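You operate a simulated robot arm through the tools that you are given. There is no shell and no other tool.

The job below is to be done with a simulated robot arm. You get a single attempt, and the scene is never put back.

JOB
Set the clamp cylinder to a 2 second stroke and prove it.
Fine: time one stroke, correct the speed knob, time another; hands off the rod; rod in and blue valve off at the end.

The check looks at the end state, three seconds after you hand in, the way a careful person would. Anything else that was tipped, shoved, dropped, spilled or broken makes it a failure.

ROBOT AND FRAMES
A 7-joint arm with a two-finger parallel gripper, fixed in place. Base frame: the origin is at the foot of the arm, x ahead of it, y to its left, z up; the work surface is at about z = 860. Readings come in mm, rad, newtons and seconds.
With the tool pointing down near the work surface it reaches from about 240 to 680 mm from the base axis. Its first joint turns from -1.152 to 1.152 rad. Payload 2.4 kg.
The TCP is the grasp point between the finger pads, 30 mm short of the fingertips. In the tool frame z runs along the fingers and y along their closing line. Largest opening 94 mm; finger width 28, thickness 10; the body of the gripper, 50 by 96 mm, starts 55 mm behind the TCP.
Orientation is that of the tool frame in the base frame, as a unit quaternion [x, y, z, w]. With the fingers straight down and closing along the base's y, the tool's x points along the base's -x, its y along +y and its z along -z.

CONTROLS
- The arm moves only by the tool drive_tool. Its argument "series" is a list of rows, each a list of 3 entries, a list of its own where there are three numbers: the shift along the tool's x, y, z in units of 500 mm (1.0 is 500 mm), then the turn, a rotation vector about the tool's x, y, z in units of 45 degrees (1.0 is 45 degrees), then the finger opening in mm, from 0 to 94. In form: [[[x, y, z], [rx, ry, rz], fingers], ...]. A call has 1 to 20 rows; each row is the pose to reach, as a shift and turn from the pose commanded when the call began, along the tool's axes at that moment. A call with a number of a shift or a turn outside -1 to 1 is refused whole. Each row takes 0.2 s and may step no farther than 50 mm and 0.15 rad from the row before; otherwise, or with a gripper value out of range, the whole call is refused. A pose out of reach is approached as far as the arm can. The call stops where the force on the tool passes 90 N (or 10 N more than at its start, if that is more) or the arm is blocked; 0.2 s more then pass. Each finger travels about 153 mm/s and halts on what it meets, pressing with about 27 N; the grip force reading is that of the motor and also rises with nothing between the fingers. The clock runs only during rows and for 0.2 s after the last one: add rows that repeat a pose to give the fingers time. The reply holds the time, the measured pose of the TCP, the force on the tool along the base axes, the opening and the grip force, in the units named above and with some noise, with the torque about the TCP (base axes, N m) and any sound that the robot's microphone picked up.
- Cameras (640 x 400 px; columns grow to the right, rows downward): "scene" is fixed at [36, 466.5, 1487.4]; the picture's right is [-0.80, -0.60, 0.00], its down [-0.08, 0.11, -0.99] and it looks along [0.60, -0.79, -0.14] (base axes); focal length 328 px, centre (320, 200). "wrist" rides on the gripper at [76, 14, -103] in the tool frame; the picture's right is [-0.18, 0.98, 0.00], its down [-0.75, -0.14, -0.64] and it looks along [-0.63, -0.12, 0.77] (tool axes); focal length 243 px, centre (320, 200). There is no depth. A picture from a camera that has moved, and an enlarged one, comes with that camera's place and axes in the base frame and with its lens.
- grab_frame(camera): a new picture of that camera. The clock stands still meanwhile.
- enlarge(camera, box): a new picture of the part [left, top, right, bottom] of that camera's present view, enlarged. The clock stands still meanwhile.
- job_done(): hands the job in; it is judged then, once.

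Nothing tells you positions but the pictures and the camera data. Unless the task says otherwise, let go and move clear before handing in.

The tools are called after "Request:" by a JSON object that holds its "fn" and its "kwargs". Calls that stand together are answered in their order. drive_tool: Moves the arm, as the interface text tells. Its arguments: {"type":"object","properties":{"series":{"type":"array"}},"required":["series"]} The other tools are called the same way: grab_frame (camera) takes a picture; enlarge (camera, box) takes an enlarged picture of a part of a camera's view; job_done () hands the job in.

At the start:

```text
time_s: 0.0
eef_pos: [289.7, -195.5, 1349.2]
orientation: [0.001, 1.0, 0.0, 0.0]
contact_force: [-0.1, -0.3, 0.2]
wrist_torque: [0.03, 0.01, 0.02]
grip_width: 93.7
gripper_force: 0.1
```

scene: 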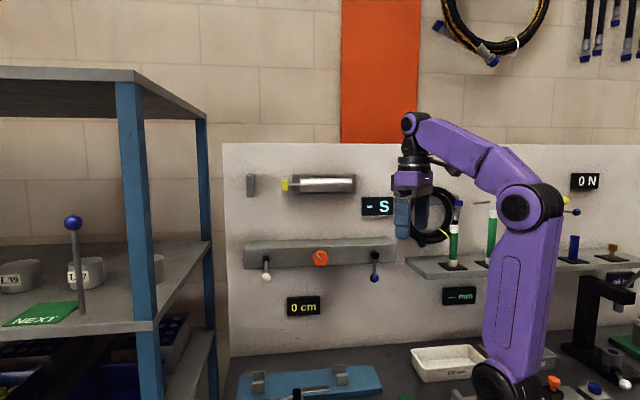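
wrist: 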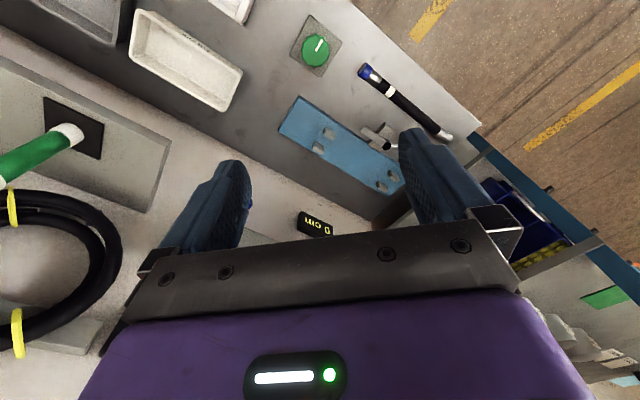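

I see a panel with a cylinder, a manifold bar carrying a white-knobbed lever, an orange knob and a blue-knobbed lever, plus displays "- S", "0 cm" and others. I will enlarge these areas before moving anything.

Request:
{"fn": "enlarge", "kwargs": {"camera": "scene", "box": [220, 150, 420, 275]}}

Request:
{"fn": "enlarge", "kwargs": {"camera": "scene", "box": [230, 230, 410, 342]}}

Request:
{"fn": "enlarge", "kwargs": {"camera": "scene", "box": [400, 160, 640, 310]}}

Request:
{"fn": "enlarge", "kwargs": {"camera": "scene", "box": [220, 290, 640, 400]}}

Request:
{"fn": "enlarge", "kwargs": {"camera": "wrist", "box": [220, 0, 540, 200]}}

```text
3.20 times, centred on (320, 212) of scene
camera zoom: at [36.0, 466.5, 1487.4], right [-0.8, -0.6, 0.0], down [-0.08, 0.11, -0.99], along [0.6, -0.79, -0.14], focal length 1049 px, centre (320, 160)
```

zoom: 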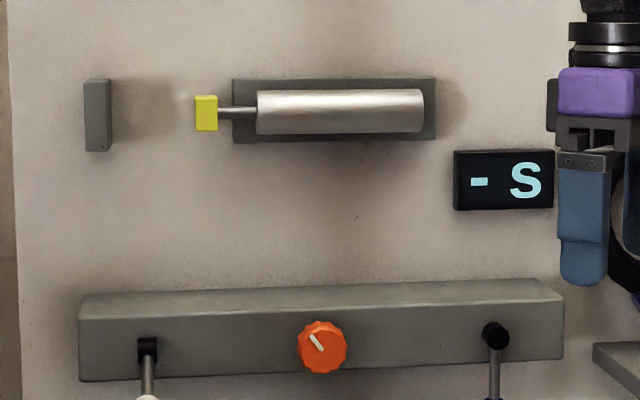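

```text
3.56 times, centred on (320, 286) of scene
camera zoom: at [36.0, 466.5, 1487.4], right [-0.8, -0.6, 0.0], down [-0.08, 0.11, -0.99], along [0.6, -0.79, -0.14], focal length 1165 px, centre (320, -106)
```

zoom: 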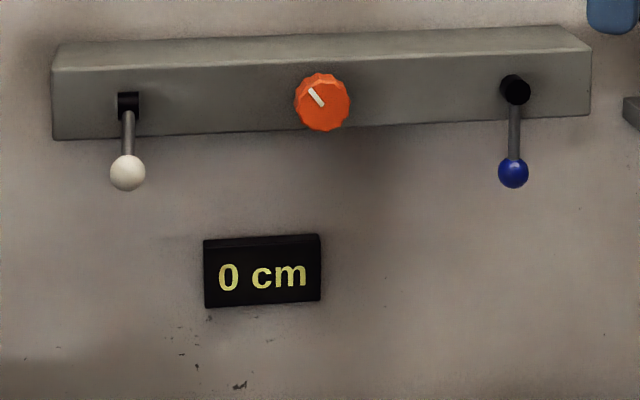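

```text
2.67 times, centred on (520, 235) of scene
camera zoom: at [36.0, 466.5, 1487.4], right [-0.8, -0.6, 0.0], down [-0.08, 0.11, -0.99], along [0.6, -0.79, -0.14], focal length 874 px, centre (-213, 107)
```

zoom: 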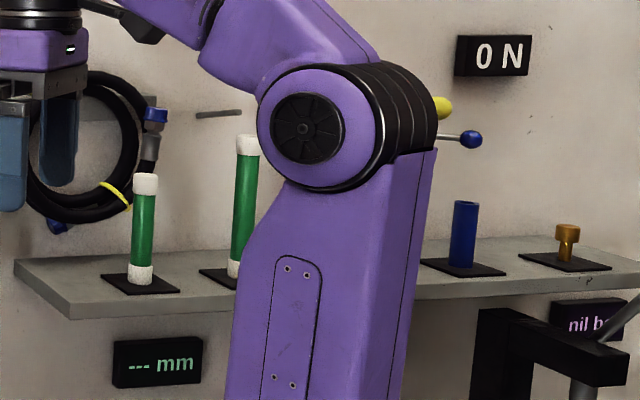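

```text
1.52 times, centred on (430, 345) of scene
camera zoom: at [36.0, 466.5, 1487.4], right [-0.8, -0.6, 0.0], down [-0.08, 0.11, -0.99], along [0.6, -0.79, -0.14], focal length 499 px, centre (152, -21)
```

zoom: 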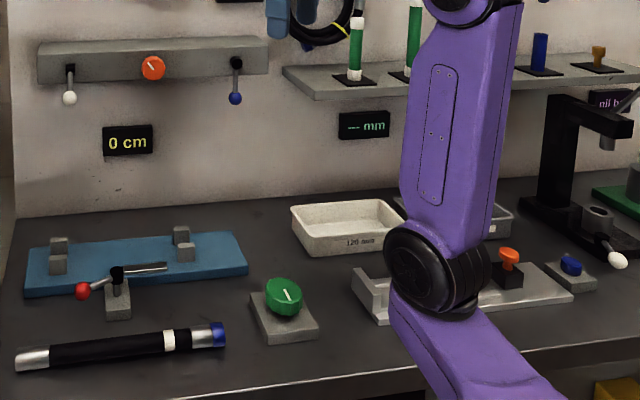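

```text
2.00 times, centred on (380, 100) of wrist
camera zoom: at [212.6, -181.9, 1452.2], right [0.18, 0.98, 0.0], down [0.75, -0.14, 0.64], along [0.63, -0.12, -0.77], focal length 485 px, centre (200, 400)
```

zoom: 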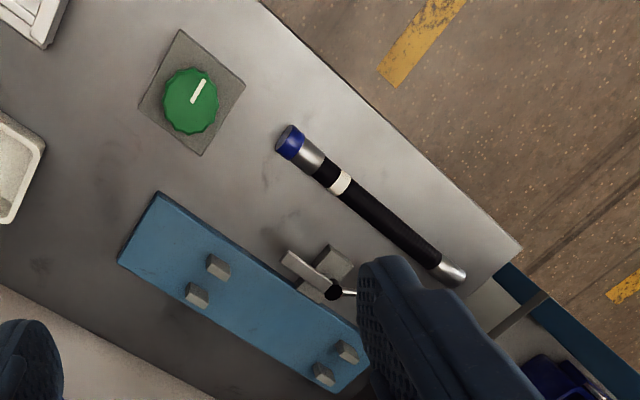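

The panel appears to stand at roughly 45° to the base axes, ahead of and to the right of the arm. By triangulation the orange knob is near (587,-271,1187), the blue lever near (470,-382,1190) and the white lever near (700,-163,1190). First I'll yaw the tool in place to face the panel.

Request:
{"fn": "drive_tool", "kwargs": {"series": [[[0, 0, 0], [0, 0, 0.1667], 94], [[0, 0, 0], [0, 0, 0.3333], 94], [[0, 0, 0], [0, 0, 0.5], 94], [[0, 0, 0], [0, 0, 0.6667], 94], [[0, 0, 0], [0, 0, 0.8333], 94], [[0, 0, 0], [0, 0, 1.0], 94], [[0, 0, 0], [0, 0, 1.0], 94]]}}

```text
time_s: 1.6
eef_pos: [288.6, -195.1, 1348.5]
orientation: [0.382, 0.924, 0.0, -0.001]
contact_force: [0.6, -1.0, -0.1]
wrist_torque: [-0.01, 0.02, 0.02]
grip_width: 94.0
gripper_force: 0.1
```

The yaw is done and the tool now faces the panel squarely. Next I'll pitch it up so the wrist camera looks at the manifold.

Request:
{"fn": "drive_tool", "kwargs": {"series": [[[0, 0, 0], [0, -0.1667, 0], 94], [[0, 0, 0], [0, -0.3333, 0], 94], [[0, 0, 0], [0, -0.5, 0], 94], [[0, 0, 0], [0, -0.6667, 0], 94], [[0, 0, 0], [0, -0.8333, 0], 94], [[0, 0, 0], [0, -1.0, 0], 94], [[0, 0, 0], [0, -1.0, 0], 94]]}}

Request:
{"fn": "grab_frame", "kwargs": {"camera": "wrist"}}

Request:
{"fn": "grab_frame", "kwargs": {"camera": "scene"}}

```text
time_s: 3.2
eef_pos: [288.9, -195.9, 1350.5]
orientation: [0.354, 0.853, -0.147, 0.354]
contact_force: [-0.3, 0.2, -0.9]
wrist_torque: [-0.03, -0.01, 0.02]
grip_width: 93.8
gripper_force: 0.0
```

```text
taken
camera wrist: at [209.4, -96.8, 1368.3], right [0.79, 0.6, 0.13], down [-0.05, -0.15, 0.99], along [0.62, -0.78, -0.09], focal length 243 px, centre (320, 200)
```

wrist: 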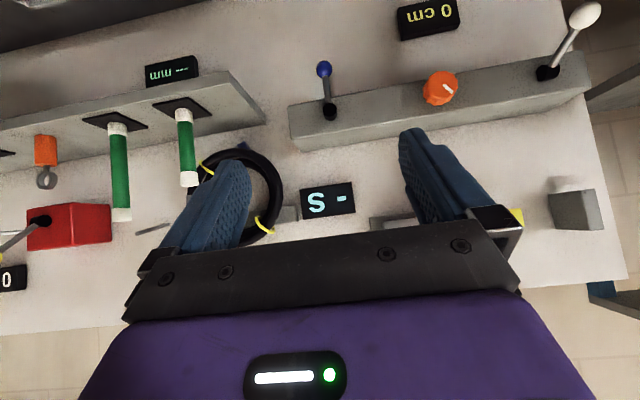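

```text
taken
```

scene: 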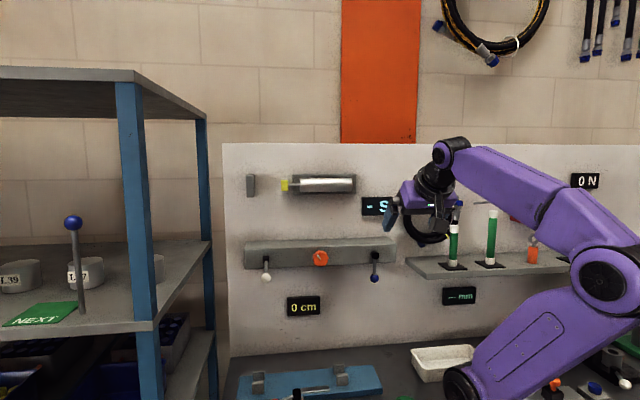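

The wrist view now shows the whole manifold, upside down. I'll enlarge it to triangulate the levers and knob precisely.

Request:
{"fn": "enlarge", "kwargs": {"camera": "wrist", "box": [280, 0, 440, 100]}}

Request:
{"fn": "enlarge", "kwargs": {"camera": "wrist", "box": [280, 60, 440, 160]}}

Request:
{"fn": "enlarge", "kwargs": {"camera": "wrist", "box": [400, 50, 520, 125]}}

Request:
{"fn": "enlarge", "kwargs": {"camera": "wrist", "box": [480, 0, 640, 100]}}

Request:
{"fn": "enlarge", "kwargs": {"camera": "scene", "box": [350, 230, 430, 280]}}

Request:
{"fn": "enlarge", "kwargs": {"camera": "scene", "box": [240, 230, 340, 292]}}

```text
4.00 times, centred on (360, 50) of wrist
camera zoom: at [209.4, -96.8, 1368.3], right [0.79, 0.6, 0.13], down [-0.05, -0.15, 0.99], along [0.62, -0.78, -0.09], focal length 970 px, centre (160, 800)
```

zoom: 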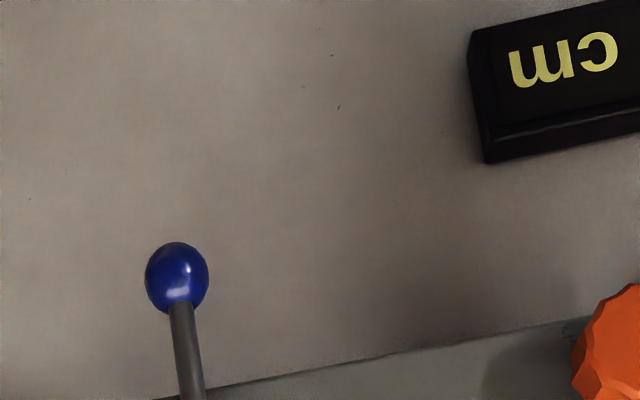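

```text
4.00 times, centred on (360, 110) of wrist
camera zoom: at [209.4, -96.8, 1368.3], right [0.79, 0.6, 0.13], down [-0.05, -0.15, 0.99], along [0.62, -0.78, -0.09], focal length 970 px, centre (160, 560)
```

zoom: 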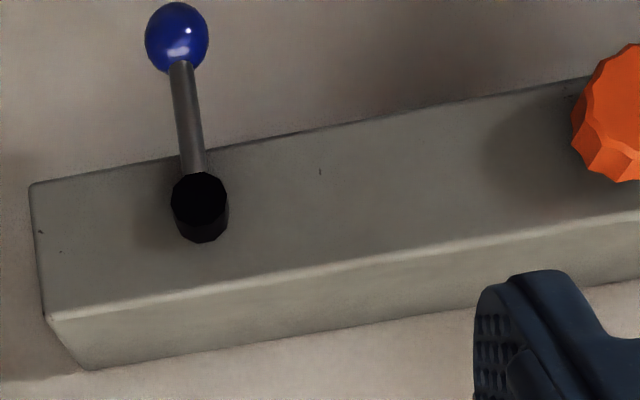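

```text
5.33 times, centred on (460, 88) of wrist
camera zoom: at [209.4, -96.8, 1368.3], right [0.79, 0.6, 0.13], down [-0.05, -0.15, 0.99], along [0.62, -0.78, -0.09], focal length 1294 px, centre (-427, 800)
```

zoom: 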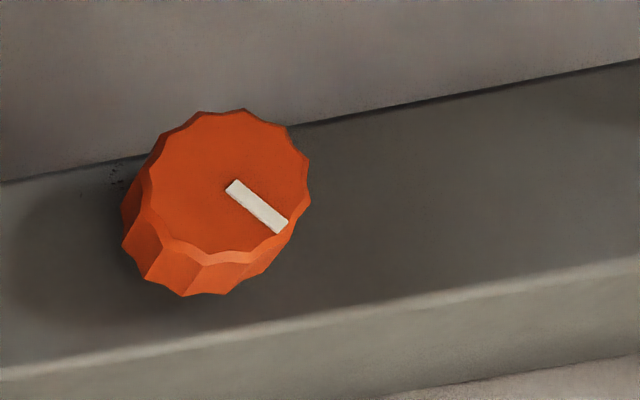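

```text
4.00 times, centred on (560, 50) of wrist
camera zoom: at [209.4, -96.8, 1368.3], right [0.79, 0.6, 0.13], down [-0.05, -0.15, 0.99], along [0.62, -0.78, -0.09], focal length 970 px, centre (-640, 800)
```

zoom: 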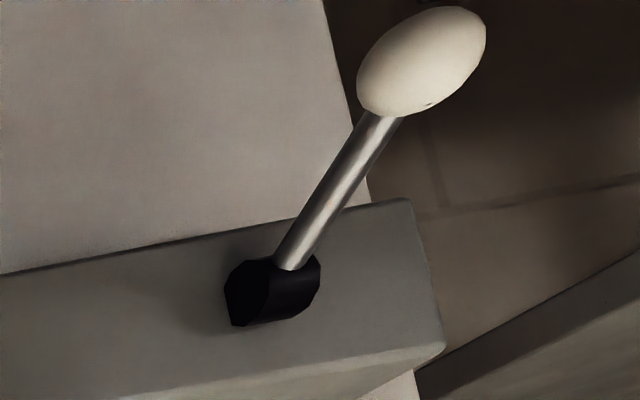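

```text
8.00 times, centred on (390, 255) of scene
camera zoom: at [36.0, 466.6, 1487.4], right [-0.8, -0.6, 0.0], down [-0.08, 0.11, -0.99], along [0.6, -0.79, -0.14], focal length 2621 px, centre (-240, -240)
```

zoom: 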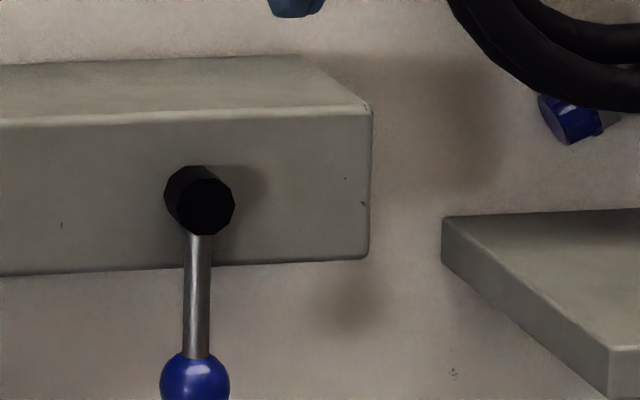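

```text
6.40 times, centred on (290, 261) of scene
camera zoom: at [36.0, 466.6, 1487.4], right [-0.8, -0.6, 0.0], down [-0.08, 0.11, -0.99], along [0.6, -0.79, -0.14], focal length 2097 px, centre (512, -190)
```

zoom: 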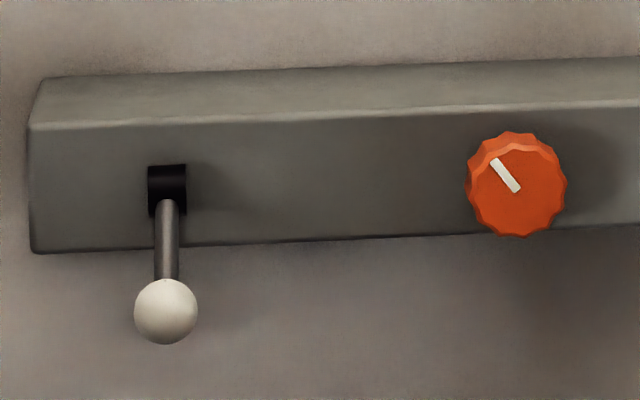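

Triangulation puts the panel at exactly 45°, with outward normal n = (-0.707, 0.707). In panel coordinates (e, n, z), the positions are:

| Item | e | n | z |
|---|---|---|---|
| Blue pivot | 71 | -577 | 1198 |
| Blue ball | 70 | -585 | 1126 |
| Knob face | 233 | -562 | 1198 |
| White pivot | 382 | -583 | 1199 |
| White ball | 382 | -520 | 1168 |

I'll bring the tool horizontal, facing the panel, and close the fingers.

Request:
{"fn": "drive_tool", "kwargs": {"series": [[[0, 0, 0], [0, -0.1667, 0], 94], [[0, 0, 0], [0, -0.3333, 0], 94], [[0, 0, 0], [0, -0.5, 0], 60], [[0, 0, 0], [0, -0.6667, 0], 30], [[0, 0, 0], [0, -0.8333, 0], 0], [[0, 0, 0], [0, -1.0, 0], 0], [[0, 0, 0], [0, -1.0, 0], 0]]}}

Request:
{"fn": "grab_frame", "kwargs": {"camera": "wrist"}}

Request:
{"fn": "grab_frame", "kwargs": {"camera": "scene"}}

```text
time_s: 4.8
eef_pos: [287.3, -195.2, 1349.0]
orientation: [0.27, 0.653, -0.271, 0.654]
contact_force: [0.0, 0.3, -0.4]
wrist_torque: [0.02, 0.04, 0.0]
grip_width: 0.0
gripper_force: 27.0
```

```text
taken
camera wrist: at [226.2, -113.4, 1273.2], right [0.69, 0.7, 0.18], down [-0.55, 0.35, 0.75], along [0.46, -0.62, 0.63], focal length 243 px, centre (320, 200)
```

wrist: 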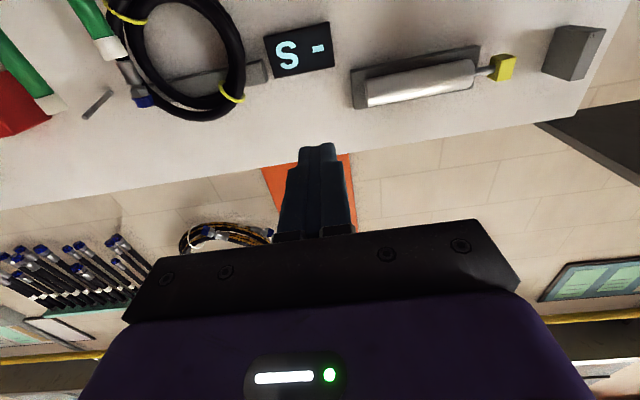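

```text
taken
```

scene: 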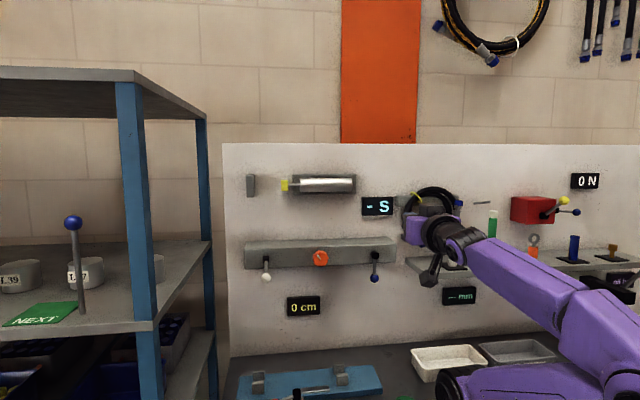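

The tool is now horizontal. I'll check the red box on the right too, since it also has a blue-balled lever, before I touch anything.

Request:
{"fn": "enlarge", "kwargs": {"camera": "scene", "box": [480, 160, 640, 260]}}

Request:
{"fn": "enlarge", "kwargs": {"camera": "scene", "box": [360, 170, 480, 290]}}

```text
4.00 times, centred on (560, 210) of scene
camera zoom: at [36.0, 466.6, 1487.4], right [-0.8, -0.6, 0.0], down [-0.08, 0.11, -0.99], along [0.6, -0.79, -0.14], focal length 1311 px, centre (-640, 160)
```

zoom: 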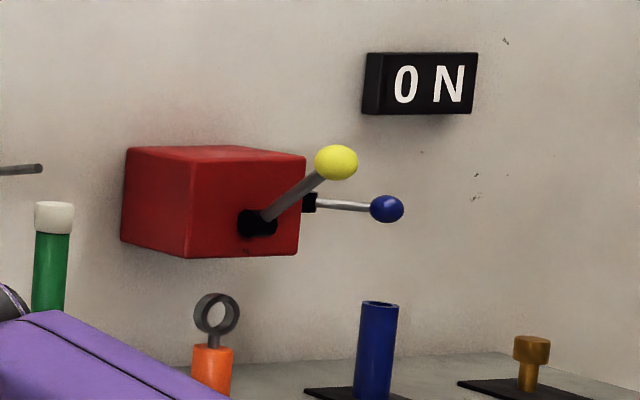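

```text
3.33 times, centred on (420, 230) of scene
camera zoom: at [36.0, 466.6, 1487.4], right [-0.8, -0.6, 0.0], down [-0.08, 0.11, -0.99], along [0.6, -0.79, -0.14], focal length 1092 px, centre (-13, 100)
```

zoom: 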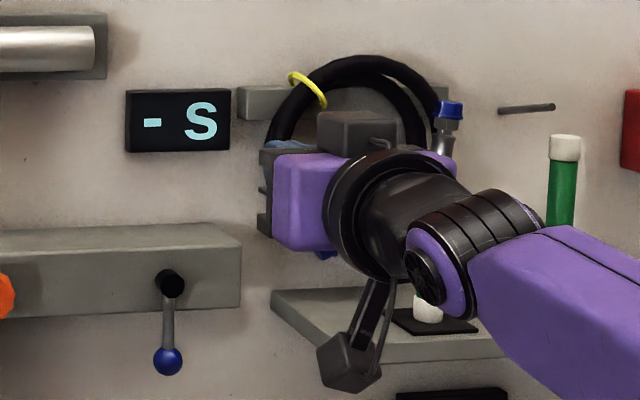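

The red box is a separate pull-test station, so the manifold's blue lever, next to the speed knob, is the valve to use. I'll lower the tool in front of the manifold in stages, watching the arm's clearance.

Request:
{"fn": "drive_tool", "kwargs": {"series": [[[0.05, 0.002, 0], [0, 0, 0], 50], [[0.1, 0.004, 0], [0, 0, 0], 50], [[0.15, 0.006, 0], [0, 0, 0], 50], [[0.2, 0.008, 0], [0, 0, 0], 50], [[0.24, 0.0092, 0], [0, 0, 0], 50], [[0.24, 0.0092, 0], [0, 0, 0], 50]]}}

Request:
{"fn": "grab_frame", "kwargs": {"camera": "wrist"}}

Request:
{"fn": "grab_frame", "kwargs": {"camera": "scene"}}

```text
time_s: 6.4
eef_pos: [359.0, -130.5, 1229.4]
orientation: [0.189, 0.681, -0.189, 0.681]
contact_force: [-0.2, 0.1, 0.3]
wrist_torque: [-0.02, 0.01, -0.07]
grip_width: 49.7
gripper_force: 0.0
out of reach, approached as far as the arm can: row 1, 2, 3
stopped in row 6: the arm was blocked; the commanded pose is now the measured one
```

```text
taken
camera wrist: at [278.1, -65.6, 1153.0], right [0.51, 0.84, 0.18], down [-0.62, 0.21, 0.75], along [0.6, -0.5, 0.63], focal length 243 px, centre (320, 200)
```

wrist: 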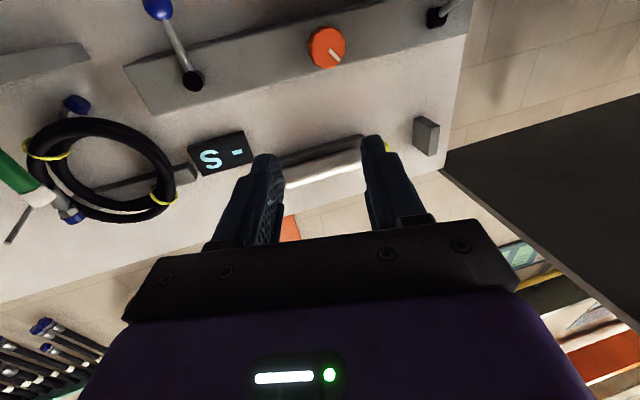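

```text
taken
```

scene: 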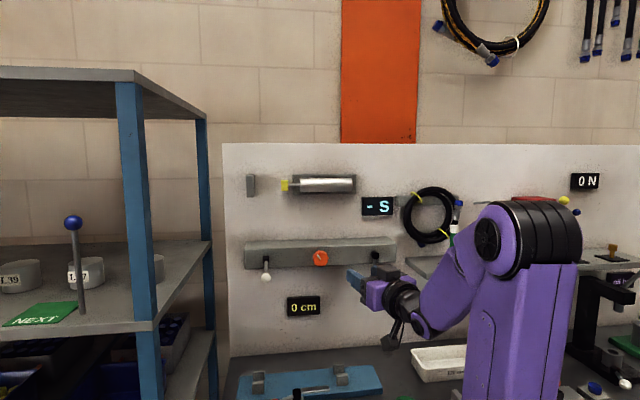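

The arm could not hold that pose close to its base: the tool slewed to -31° and stopped, with no contact force. I'll move forward toward the panel, where the wrist is farther out, and restore the 45° heading.

Request:
{"fn": "drive_tool", "kwargs": {"series": [[[0, -0.04, 0.04], [0.06, 0, 0], 50], [[0, -0.08, 0.08], [0.12, 0, 0], 50], [[0, -0.13, 0.12], [0.19, 0, 0], 50], [[0, -0.18, 0.15], [0.25, 0, 0], 50], [[0, -0.2314, 0.1768], [0.3104, 0, 0], 50], [[0, -0.2314, 0.1768], [0.3104, 0, 0], 50]]}}

Request:
{"fn": "grab_frame", "kwargs": {"camera": "wrist"}}

Request:
{"fn": "grab_frame", "kwargs": {"camera": "scene"}}

```text
time_s: 7.8
eef_pos: [374.0, -274.6, 1229.5]
orientation: [0.272, 0.653, -0.272, 0.653]
contact_force: [0.1, 0.9, 0.6]
wrist_torque: [0.0, 0.02, 0.0]
grip_width: 49.8
gripper_force: 0.0
```

```text
taken
camera wrist: at [311.3, -193.1, 1153.4], right [0.7, 0.69, 0.18], down [-0.55, 0.36, 0.75], along [0.46, -0.63, 0.63], focal length 243 px, centre (320, 200)
```

wrist: 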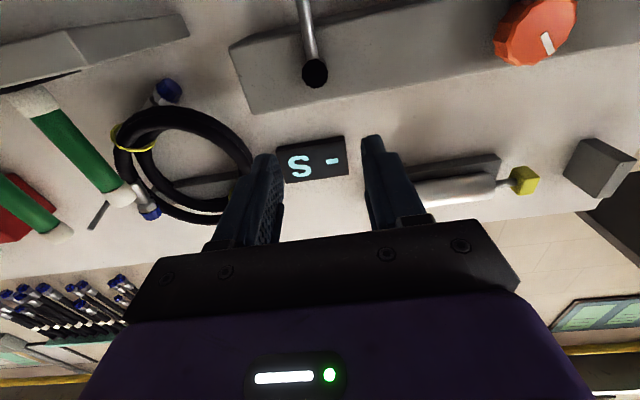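

```text
taken
```

scene: 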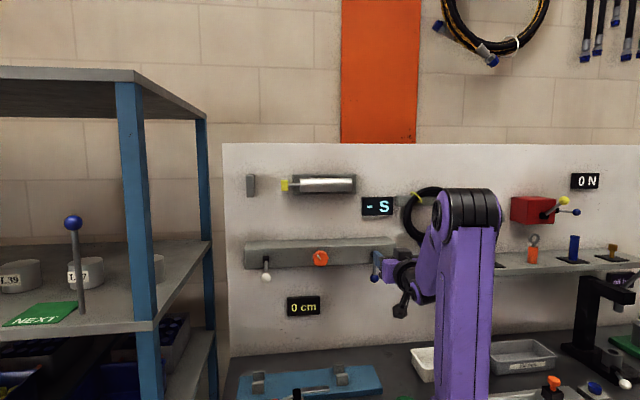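

The pose is good, at e≈70, n≈-459, z≈1229, and the wrist view confirms the blue pivot position. Next I'll lower to the blue ball's height, staying off the panel.

Request:
{"fn": "drive_tool", "kwargs": {"series": [[[0.07, 0, 0], [0, 0, 0], 50], [[0.14, 0, 0], [0, 0, 0], 50], [[0.199, 0, 0], [0, 0, 0], 50], [[0.199, 0, 0], [0, 0, 0], 50]]}}

Request:
{"fn": "grab_frame", "kwargs": {"camera": "wrist"}}

Request:
{"fn": "grab_frame", "kwargs": {"camera": "scene"}}

```text
time_s: 8.8
eef_pos: [373.4, -276.0, 1128.5]
orientation: [0.271, 0.653, -0.271, 0.653]
contact_force: [-0.8, 0.4, 0.8]
wrist_torque: [0.01, -0.01, 0.01]
grip_width: 50.1
gripper_force: 0.0
```

```text
taken
camera wrist: at [311.5, -193.9, 1053.3], right [0.7, 0.69, 0.18], down [-0.55, 0.36, 0.75], along [0.46, -0.63, 0.63], focal length 243 px, centre (320, 200)
```

wrist: 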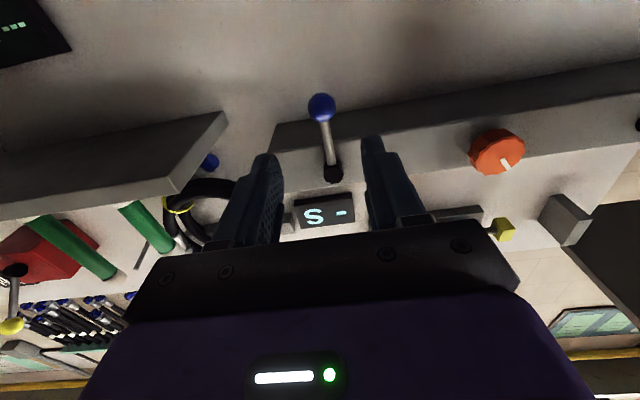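

```text
taken
```

scene: 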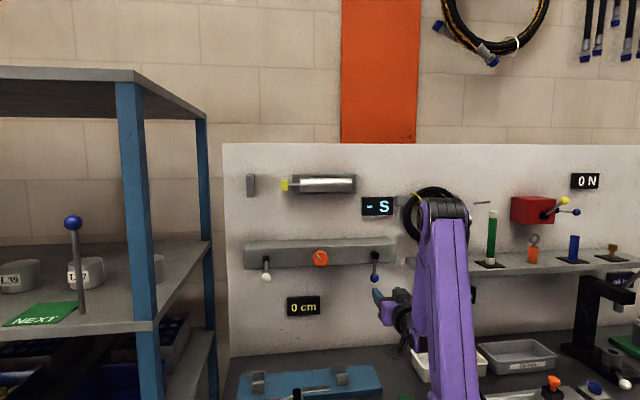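

The blue ball sits at e≈70, z≈1129, centred between the open fingers. I'll move straight forward so the fingers straddle the ball, staying short of the bar face.

Request:
{"fn": "drive_tool", "kwargs": {"series": [[[0, 0.001, 0.06], [0, 0, 0], 50], [[0, 0.002, 0.12], [0, 0, 0], 50], [[0, 0.002, 0.16], [0, 0, 0], 50], [[0, 0.002, 0.19], [0, 0, 0], 50], [[0, 0.002, 0.19], [0, 0, 0], 50]]}}

Request:
{"fn": "grab_frame", "kwargs": {"camera": "wrist"}}

Request:
{"fn": "enlarge", "kwargs": {"camera": "scene", "box": [340, 200, 500, 300]}}

```text
time_s: 10.0
eef_pos: [441.8, -342.0, 1128.8]
orientation: [0.271, 0.653, -0.271, 0.653]
contact_force: [0.6, -0.1, 0.0]
wrist_torque: [-0.02, 0.0, -0.02]
grip_width: 50.1
gripper_force: 0.1
```

```text
taken
camera wrist: at [379.8, -260.4, 1053.0], right [0.7, 0.69, 0.18], down [-0.55, 0.36, 0.75], along [0.46, -0.63, 0.63], focal length 243 px, centre (320, 200)
```

wrist: 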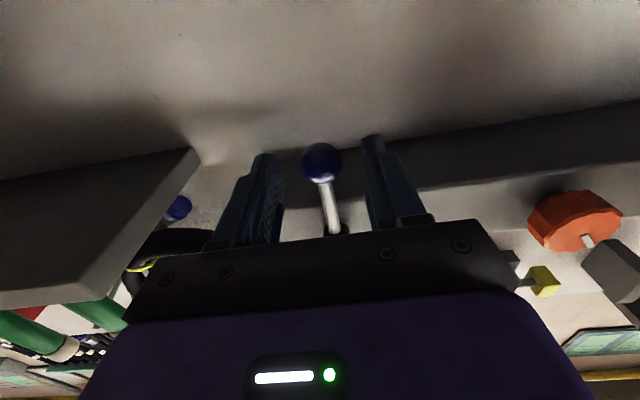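

```text
4.00 times, centred on (420, 250) of scene
camera zoom: at [36.0, 466.5, 1487.4], right [-0.8, -0.6, 0.0], down [-0.08, 0.11, -0.99], along [0.6, -0.79, -0.14], focal length 1311 px, centre (-80, 0)
```

zoom: 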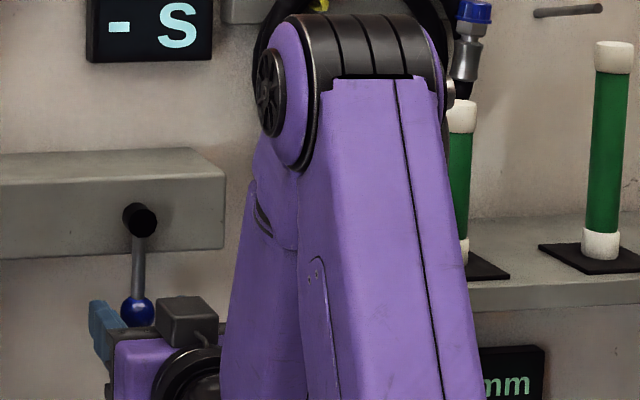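

The ball is between the fingers. I'll nudge gently toward +e in small steps to learn which way the valve turns, watching the force.

Request:
{"fn": "drive_tool", "kwargs": {"series": [[[0, 0.01, 0], [0, 0, 0], 50], [[0, 0.02, 0], [0, 0, 0], 50], [[0, 0.028, 0], [0, 0, 0], 50], [[0, 0.034, 0], [0, 0, 0], 50]]}}

Request:
{"fn": "grab_frame", "kwargs": {"camera": "wrist"}}

```text
time_s: 11.0
eef_pos: [454.0, -329.9, 1130.6]
orientation: [0.272, 0.653, -0.272, 0.652]
contact_force: [0.2, -1.0, 0.0]
wrist_torque: [0.02, 0.02, 0.02]
grip_width: 50.3
gripper_force: 0.3
```

```text
taken
camera wrist: at [391.7, -248.1, 1053.6], right [0.7, 0.69, 0.18], down [-0.55, 0.36, 0.75], along [0.46, -0.63, 0.63], focal length 243 px, centre (320, 200)
```

wrist: 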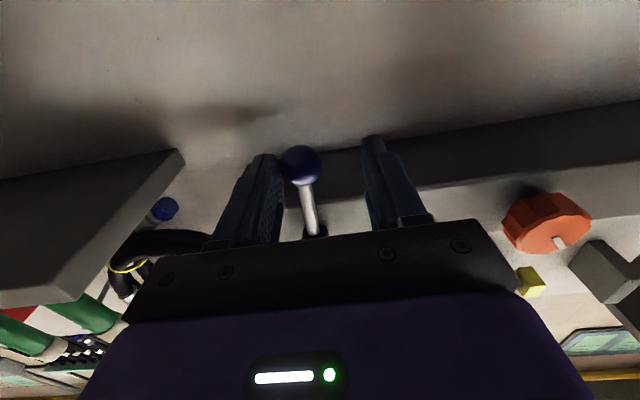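

The finger is just touching the ball and the force is near zero. I'll push a few millimetres more.

Request:
{"fn": "drive_tool", "kwargs": {"series": [[[0, 0.006, 0], [0, 0, 0], 50], [[0, 0.012, 0], [0, 0, 0], 50], [[0, 0.012, 0], [0, 0, 0], 50]]}}

Request:
{"fn": "grab_frame", "kwargs": {"camera": "wrist"}}

Request:
{"fn": "enlarge", "kwargs": {"camera": "scene", "box": [340, 200, 500, 300]}}

```text
time_s: 11.8
eef_pos: [458.1, -326.0, 1129.4]
orientation: [0.271, 0.653, -0.271, 0.653]
contact_force: [-0.1, 0.0, 0.6]
wrist_torque: [0.01, 0.02, -0.01]
grip_width: 50.1
gripper_force: 0.5
```

```text
taken
camera wrist: at [396.0, -243.6, 1053.4], right [0.7, 0.69, 0.18], down [-0.55, 0.36, 0.75], along [0.46, -0.63, 0.63], focal length 243 px, centre (320, 200)
```

wrist: 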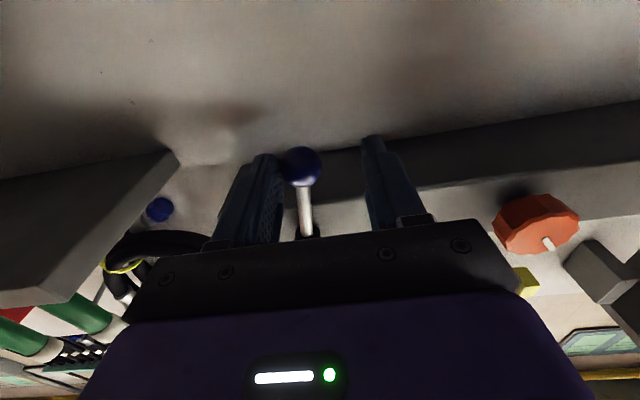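

```text
4.00 times, centred on (420, 250) of scene
camera zoom: at [36.0, 466.5, 1487.4], right [-0.8, -0.6, 0.0], down [-0.08, 0.11, -0.99], along [0.6, -0.79, -0.14], focal length 1311 px, centre (-80, 0)
```

zoom: 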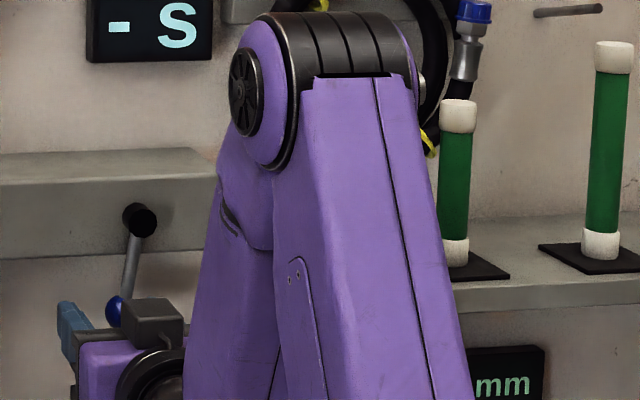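

The lever swings freely toward +e, so that is the opening direction. I'll push the ball along its arc with the trailing finger, narrowing the opening so the other finger keeps clear of the knob, and stop at about 60° to check.

Request:
{"fn": "drive_tool", "kwargs": {"series": [[[0.0346, -0.0136, -0.0046], [0, 0, 0], 32], [[0.0346, -0.0136, -0.0046], [0, 0, 0], 32], [[0.0326, 0.0116, -0.0046], [0, 0, 0], 32], [[0.0262, 0.0358, -0.0046], [0, 0, 0], 32], [[0.0154, 0.0584, -0.0046], [0, 0, 0], 32], [[0.001, 0.0792, -0.0046], [0, 0, 0], 32], [[-0.0168, 0.0968, -0.0046], [0, 0, 0], 32]]}}

Request:
{"fn": "grab_frame", "kwargs": {"camera": "wrist"}}

Request:
{"fn": "enlarge", "kwargs": {"camera": "scene", "box": [280, 180, 440, 280]}}

```text
time_s: 13.4
eef_pos: [490.3, -290.0, 1138.3]
orientation: [0.271, 0.653, -0.271, 0.653]
contact_force: [-0.1, -0.1, 0.3]
wrist_torque: [0.02, -0.01, -0.02]
grip_width: 32.0
gripper_force: 0.0
```

```text
taken
camera wrist: at [428.6, -207.9, 1062.0], right [0.7, 0.69, 0.18], down [-0.55, 0.36, 0.75], along [0.46, -0.63, 0.63], focal length 243 px, centre (320, 200)
```

wrist: 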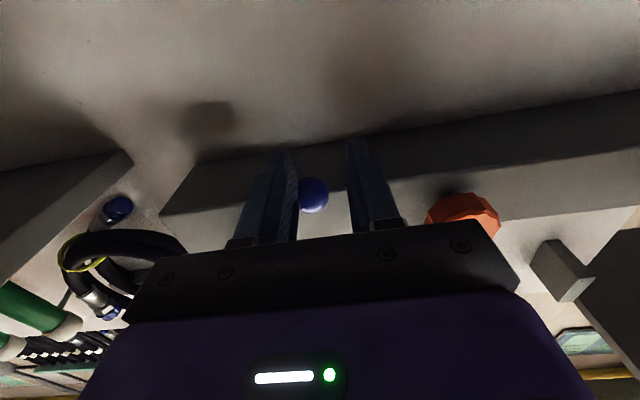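

```text
4.00 times, centred on (360, 230) of scene
camera zoom: at [36.0, 466.5, 1487.4], right [-0.8, -0.6, 0.0], down [-0.08, 0.11, -0.99], along [0.6, -0.79, -0.14], focal length 1311 px, centre (160, 80)
```

zoom: 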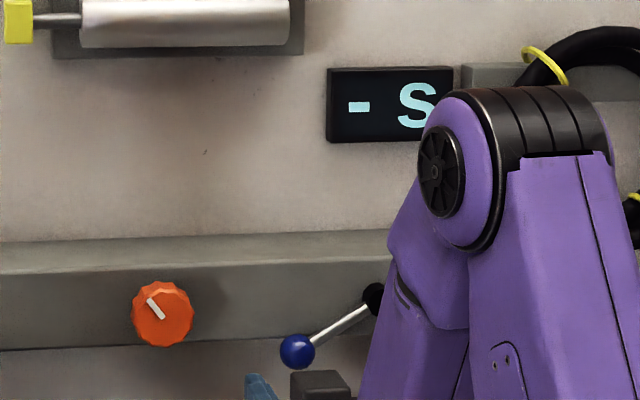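

The lever follows smoothly and is at about 60°. I'll continue to nearly horizontal.

Request:
{"fn": "drive_tool", "kwargs": {"series": [[[-0.0206, 0.0144, 0], [0, 0, 0], 32], [[-0.0434, 0.025, 0], [0, 0, 0], 32], [[-0.0626, 0.0308, 0], [0, 0, 0], 32], [[-0.0626, 0.0308, 0], [0, 0, 0], 32]]}}

Request:
{"fn": "grab_frame", "kwargs": {"camera": "wrist"}}

Request:
{"fn": "enlarge", "kwargs": {"camera": "scene", "box": [240, 170, 400, 270]}}

```text
time_s: 14.4
eef_pos: [500.4, -279.1, 1163.3]
orientation: [0.276, 0.66, -0.269, 0.645]
contact_force: [-2.2, -4.9, -31.3]
wrist_torque: [1.05, 0.21, -0.41]
grip_width: 34.1
gripper_force: 1.2
```

```text
taken
camera wrist: at [437.2, -195.9, 1089.1], right [0.7, 0.69, 0.18], down [-0.54, 0.34, 0.77], along [0.46, -0.64, 0.61], focal length 243 px, centre (320, 200)
```

wrist: 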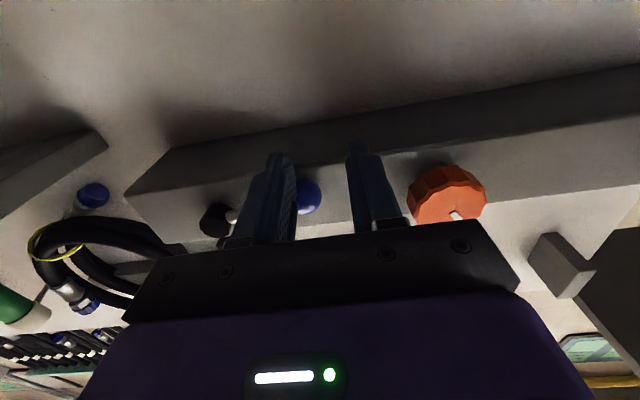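

```text
4.00 times, centred on (320, 220) of scene
camera zoom: at [36.5, 466.1, 1487.5], right [-0.8, -0.6, 0.0], down [-0.08, 0.11, -0.99], along [0.6, -0.79, -0.14], focal length 1311 px, centre (320, 120)
```

zoom: 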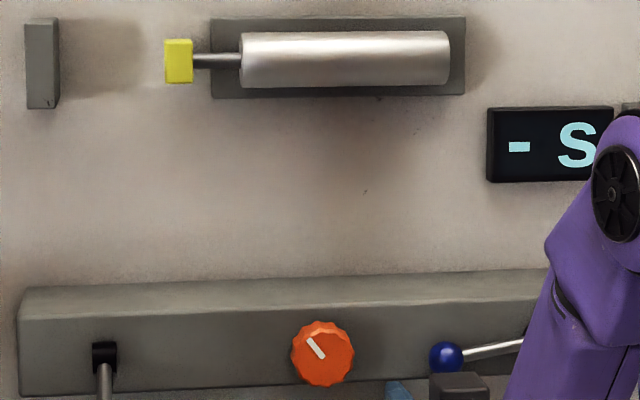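

A 31 N reaction came from the ball on the pushing finger with the lever about horizontal, so it is at its end stop. I'll back off downward and check that the lever stays.

Request:
{"fn": "drive_tool", "kwargs": {"series": [[[0.01, 0, 0], [0, 0, 0], 32], [[0.03, 0, 0], [0, 0, 0], 32], [[0.06, 0, 0], [0, 0, 0], 32], [[0.06, 0, 0], [0, 0, 0], 32]]}}

Request:
{"fn": "grab_frame", "kwargs": {"camera": "wrist"}}

Request:
{"fn": "enlarge", "kwargs": {"camera": "scene", "box": [240, 170, 400, 270]}}

```text
time_s: 15.4
eef_pos: [500.8, -278.4, 1140.4]
orientation: [0.27, 0.652, -0.271, 0.654]
contact_force: [-0.1, -0.5, 0.5]
wrist_torque: [0.02, 0.04, 0.0]
grip_width: 32.2
gripper_force: 0.1
```

```text
taken
camera wrist: at [439.4, -196.9, 1063.9], right [0.7, 0.69, 0.18], down [-0.55, 0.36, 0.75], along [0.46, -0.63, 0.63], focal length 243 px, centre (320, 200)
```

wrist: 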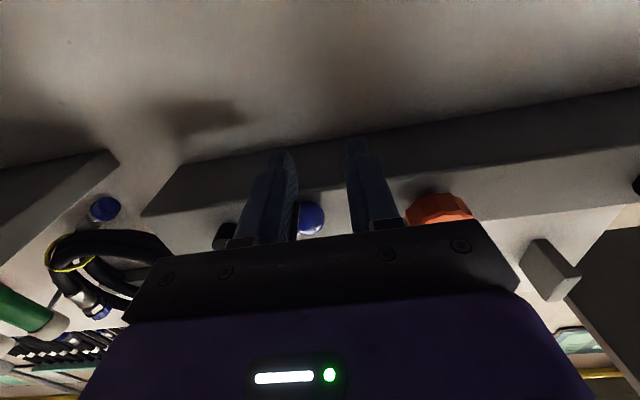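

```text
4.00 times, centred on (320, 220) of scene
camera zoom: at [36.0, 466.5, 1487.4], right [-0.8, -0.6, 0.0], down [-0.08, 0.11, -0.99], along [0.6, -0.79, -0.14], focal length 1311 px, centre (320, 120)
```

zoom: 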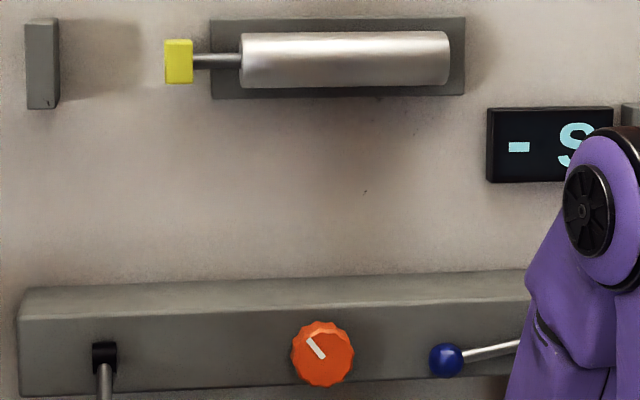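

The valve lever stays open against its stop. Now I'll retract from the panel, close the fingers and slide along to the white lever.

Request:
{"fn": "drive_tool", "kwargs": {"series": [[[0, 0, -0.08], [0, 0, 0], 32], [[0, 0, -0.16], [0, 0, 0], 20], [[0.01, 0, -0.21], [0, 0, 0], 0], [[0.02, 0.08, -0.21], [0, 0, 0], 0], [[0.02, 0.16, -0.21], [0, 0, 0], 0], [[0.02, 0.24, -0.21], [0, 0, 0], 0], [[0.02, 0.3, -0.21], [0, 0, 0], 0], [[0.02, 0.3, -0.21], [0, 0, 0], 0]]}}

Request:
{"fn": "grab_frame", "kwargs": {"camera": "wrist"}}

Request:
{"fn": "grab_frame", "kwargs": {"camera": "scene"}}

```text
time_s: 17.2
eef_pos: [532.9, -96.4, 1129.6]
orientation: [0.27, 0.653, -0.27, 0.654]
contact_force: [0.2, 0.7, 0.0]
wrist_torque: [-0.02, -0.05, 0.0]
grip_width: 0.0
gripper_force: 27.5
```

```text
taken
camera wrist: at [471.2, -15.7, 1053.8], right [0.7, 0.69, 0.18], down [-0.55, 0.36, 0.75], along [0.46, -0.63, 0.63], focal length 243 px, centre (320, 200)
```

wrist: 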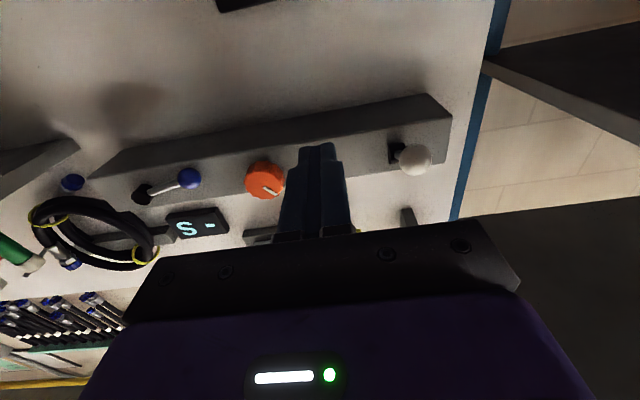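

```text
taken
```

scene: 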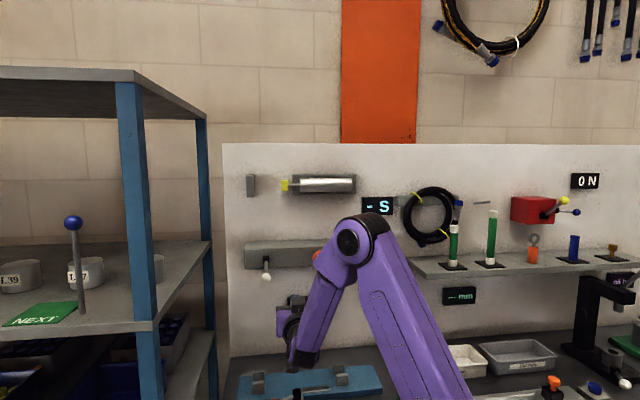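

The white ball is about where I computed it, near e≈380, n≈-520, z≈1168, and the rack on the left is well clear. I'll line up beneath the ball.

Request:
{"fn": "drive_tool", "kwargs": {"series": [[[0, 0.08, 0], [0, 0, 0], 0], [[0, 0.1446, 0], [0, 0, 0], 0], [[0, 0.1446, 0.06], [0, 0, 0], 0], [[0, 0.1446, 0.112], [0, 0, 0], 0], [[0, 0.1446, 0.112], [0, 0, 0], 0]]}}

Request:
{"fn": "grab_frame", "kwargs": {"camera": "wrist"}}

Request:
{"fn": "grab_frame", "kwargs": {"camera": "scene"}}

```text
time_s: 18.4
eef_pos: [625.9, -87.9, 1128.6]
orientation: [0.271, 0.653, -0.272, 0.653]
contact_force: [-0.1, 0.3, 0.1]
wrist_torque: [-0.02, -0.03, -0.02]
grip_width: 0.0
gripper_force: 27.2
```

```text
taken
camera wrist: at [563.0, -5.8, 1052.9], right [0.7, 0.69, 0.18], down [-0.55, 0.36, 0.75], along [0.46, -0.63, 0.63], focal length 243 px, centre (320, 200)
```

wrist: 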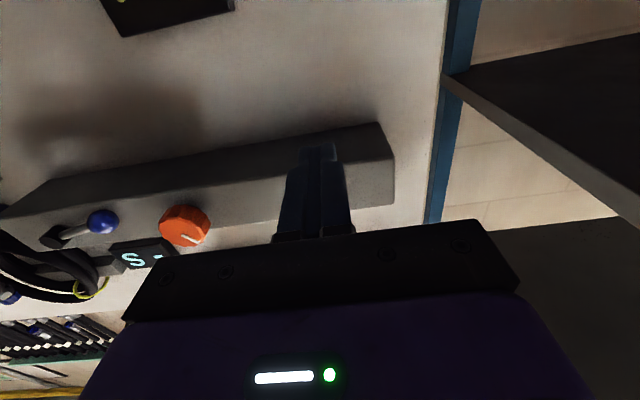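

```text
taken
```

scene: 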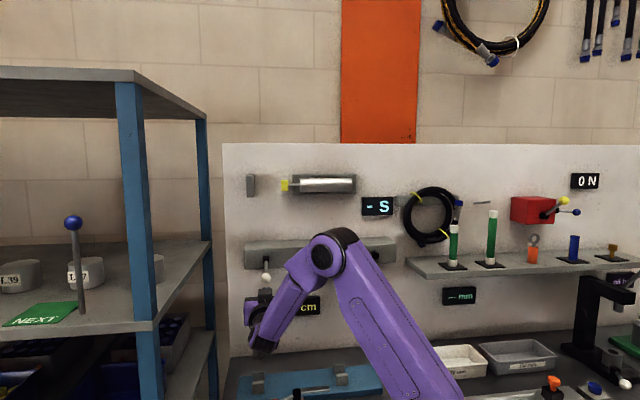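

Request:
{"fn": "enlarge", "kwargs": {"camera": "scene", "box": [220, 220, 380, 320]}}

```text
4.00 times, centred on (300, 270) of scene
camera zoom: at [36.0, 466.5, 1487.4], right [-0.8, -0.6, 0.0], down [-0.08, 0.11, -0.99], along [0.6, -0.79, -0.14], focal length 1311 px, centre (400, -80)
```

zoom: 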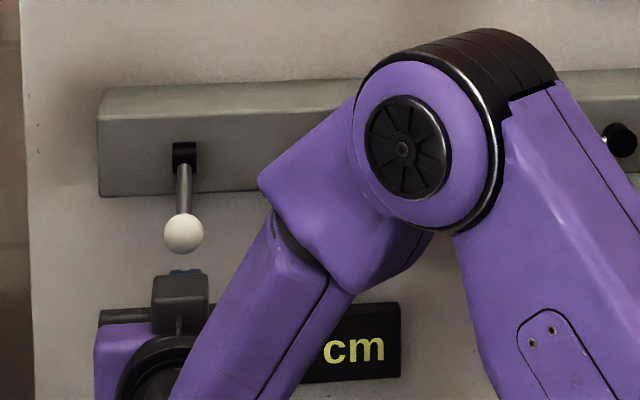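

The closed fingertip sits right beneath the white ball. I'll push up slowly and watch the force.

Request:
{"fn": "drive_tool", "kwargs": {"series": [[[-0.02, 0, 0], [0, 0, 0], 0], [[-0.04, 0, 0], [0, 0, 0], 0], [[-0.06, 0, 0], [0, 0, 0], 0], [[-0.08, 0, 0], [0, 0, 0], 0], [[-0.09, 0, 0], [0, 0, 0], 0]]}}

Request:
{"fn": "enlarge", "kwargs": {"camera": "scene", "box": [220, 160, 412, 280]}}

```text
time_s: 19.6
eef_pos: [624.5, -87.8, 1174.8]
orientation: [0.272, 0.653, -0.272, 0.653]
contact_force: [0.1, 0.3, -0.1]
wrist_torque: [0.0, 0.0, 0.03]
grip_width: 0.1
gripper_force: 26.9
```

```text
3.33 times, centred on (316, 220) of scene
camera zoom: at [36.0, 466.6, 1487.4], right [-0.8, -0.6, 0.0], down [-0.08, 0.11, -0.99], along [0.6, -0.79, -0.14], focal length 1092 px, centre (333, 133)
```

zoom: 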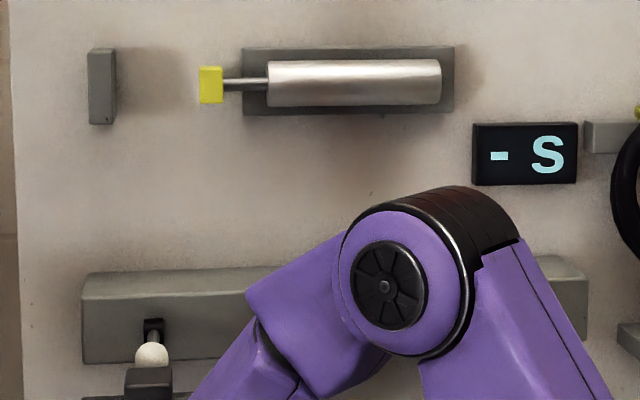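

The lever is about horizontal with no resistance so far. I'll continue upward.

Request:
{"fn": "drive_tool", "kwargs": {"series": [[[-0.016, 0, 0], [0, 0, 0], 0], [[-0.032, 0, 0], [0, 0, 0], 0], [[-0.044, 0, 0], [0, 0, 0], 0]]}}

Request:
{"fn": "enlarge", "kwargs": {"camera": "scene", "box": [220, 160, 412, 280]}}

```text
time_s: 20.4
eef_pos: [623.5, -86.2, 1196.9]
orientation: [0.272, 0.653, -0.271, 0.652]
contact_force: [-0.4, 0.9, -0.6]
wrist_torque: [0.01, 0.01, 0.02]
grip_width: 0.1
gripper_force: 26.6
```

```text
3.33 times, centred on (316, 220) of scene
camera zoom: at [36.0, 466.5, 1487.4], right [-0.8, -0.6, 0.0], down [-0.08, 0.11, -0.99], along [0.6, -0.79, -0.14], focal length 1092 px, centre (333, 133)
```

zoom: 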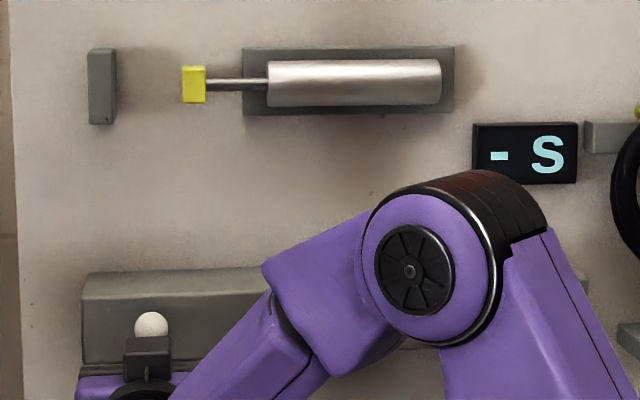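

The rod has started extending. I'll raise the lever slightly to its end and let time run while I watch the stroke.

Request:
{"fn": "drive_tool", "kwargs": {"series": [[[-0.01, 0, 0], [0, 0, 0], 0], [[-0.01, 0, 0], [0, 0, 0], 0], [[-0.01, 0, 0], [0, 0, 0], 0], [[-0.01, 0, 0], [0, 0, 0], 0]]}}

Request:
{"fn": "enlarge", "kwargs": {"camera": "scene", "box": [220, 160, 412, 280]}}

```text
time_s: 21.4
eef_pos: [624.6, -87.7, 1202.0]
orientation: [0.271, 0.653, -0.271, 0.653]
contact_force: [0.6, -0.4, -0.8]
wrist_torque: [0.0, -0.01, -0.01]
grip_width: 0.0
gripper_force: 26.9
```

```text
3.33 times, centred on (316, 220) of scene
camera zoom: at [36.0, 466.5, 1487.4], right [-0.8, -0.6, 0.0], down [-0.08, 0.11, -0.99], along [0.6, -0.79, -0.14], focal length 1092 px, centre (333, 133)
```

zoom: 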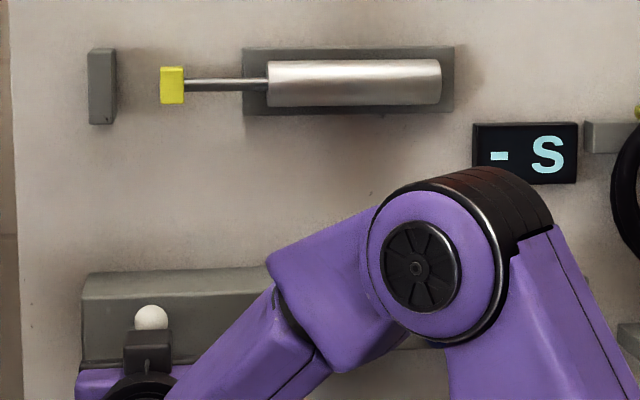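

The rod is about halfway out. I'll hold position and let the stroke finish.

Request:
{"fn": "drive_tool", "kwargs": {"series": [[[0, 0, 0], [0, 0, 0], 0], [[0, 0, 0], [0, 0, 0], 0], [[0, 0, 0], [0, 0, 0], 0], [[0, 0, 0], [0, 0, 0], 0], [[0, 0, 0], [0, 0, 0], 0], [[0, 0, 0], [0, 0, 0], 0], [[0, 0, 0], [0, 0, 0], 0], [[0, 0, 0], [0, 0, 0], 0], [[0, 0, 0], [0, 0, 0], 0], [[0, 0, 0], [0, 0, 0], 0]]}}

Request:
{"fn": "enlarge", "kwargs": {"camera": "scene", "box": [220, 160, 412, 280]}}

```text
time_s: 23.6
eef_pos: [624.7, -87.9, 1201.6]
orientation: [0.271, 0.653, -0.271, 0.653]
contact_force: [-0.5, 0.5, -0.5]
wrist_torque: [0.04, -0.02, -0.01]
grip_width: 0.0
gripper_force: 26.4
```

```text
3.33 times, centred on (316, 220) of scene
camera zoom: at [36.0, 466.6, 1487.4], right [-0.8, -0.6, 0.0], down [-0.08, 0.11, -0.99], along [0.6, -0.79, -0.14], focal length 1092 px, centre (333, 133)
```

zoom: 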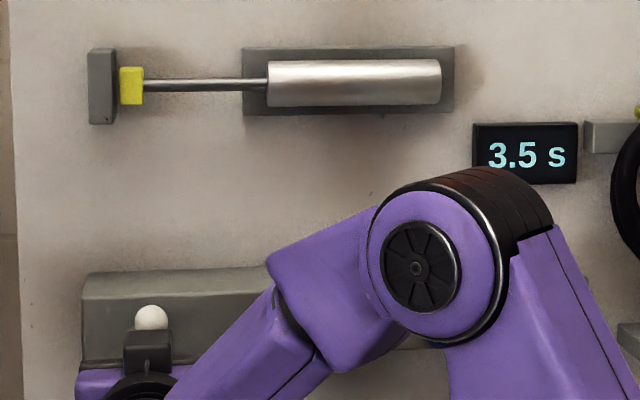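

The first stroke was timed at 3.5 s. Now I'll go around and above the white ball so I can push the lever back down.

Request:
{"fn": "drive_tool", "kwargs": {"series": [[[0, 0, -0.09], [0, 0, 0], 0], [[0, 0, -0.09], [0, 0, 0], 0], [[-0.07, 0, -0.09], [0, 0, 0], 0], [[-0.138, 0, -0.09], [0, 0, 0], 0], [[-0.138, 0, -0.09], [0, 0, 0], 0]]}}

Request:
{"fn": "grab_frame", "kwargs": {"camera": "wrist"}}

Request:
{"fn": "enlarge", "kwargs": {"camera": "scene", "box": [220, 160, 412, 280]}}

```text
time_s: 24.8
eef_pos: [592.2, -56.9, 1271.2]
orientation: [0.272, 0.653, -0.272, 0.653]
contact_force: [0.8, 0.1, -0.1]
wrist_torque: [0.0, 0.01, -0.01]
grip_width: 0.1
gripper_force: 27.1
```

```text
taken
camera wrist: at [529.8, 26.0, 1194.9], right [0.7, 0.69, 0.18], down [-0.55, 0.36, 0.75], along [0.46, -0.63, 0.63], focal length 243 px, centre (320, 200)
```

wrist: 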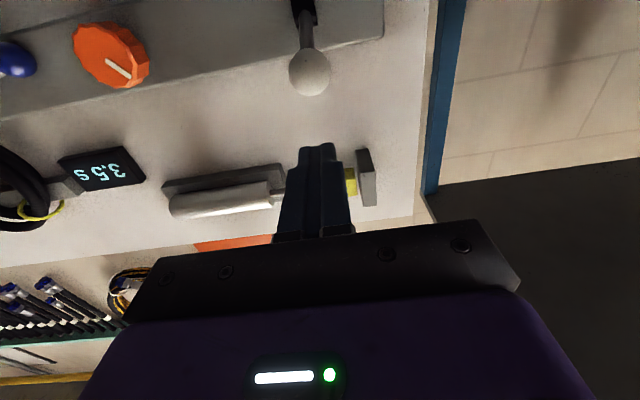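

```text
3.33 times, centred on (316, 220) of scene
camera zoom: at [36.0, 466.6, 1487.4], right [-0.8, -0.6, 0.0], down [-0.08, 0.11, -0.99], along [0.6, -0.79, -0.14], focal length 1092 px, centre (333, 133)
```

zoom: 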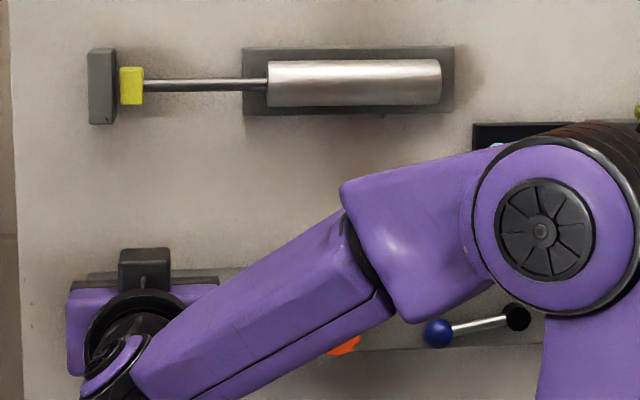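

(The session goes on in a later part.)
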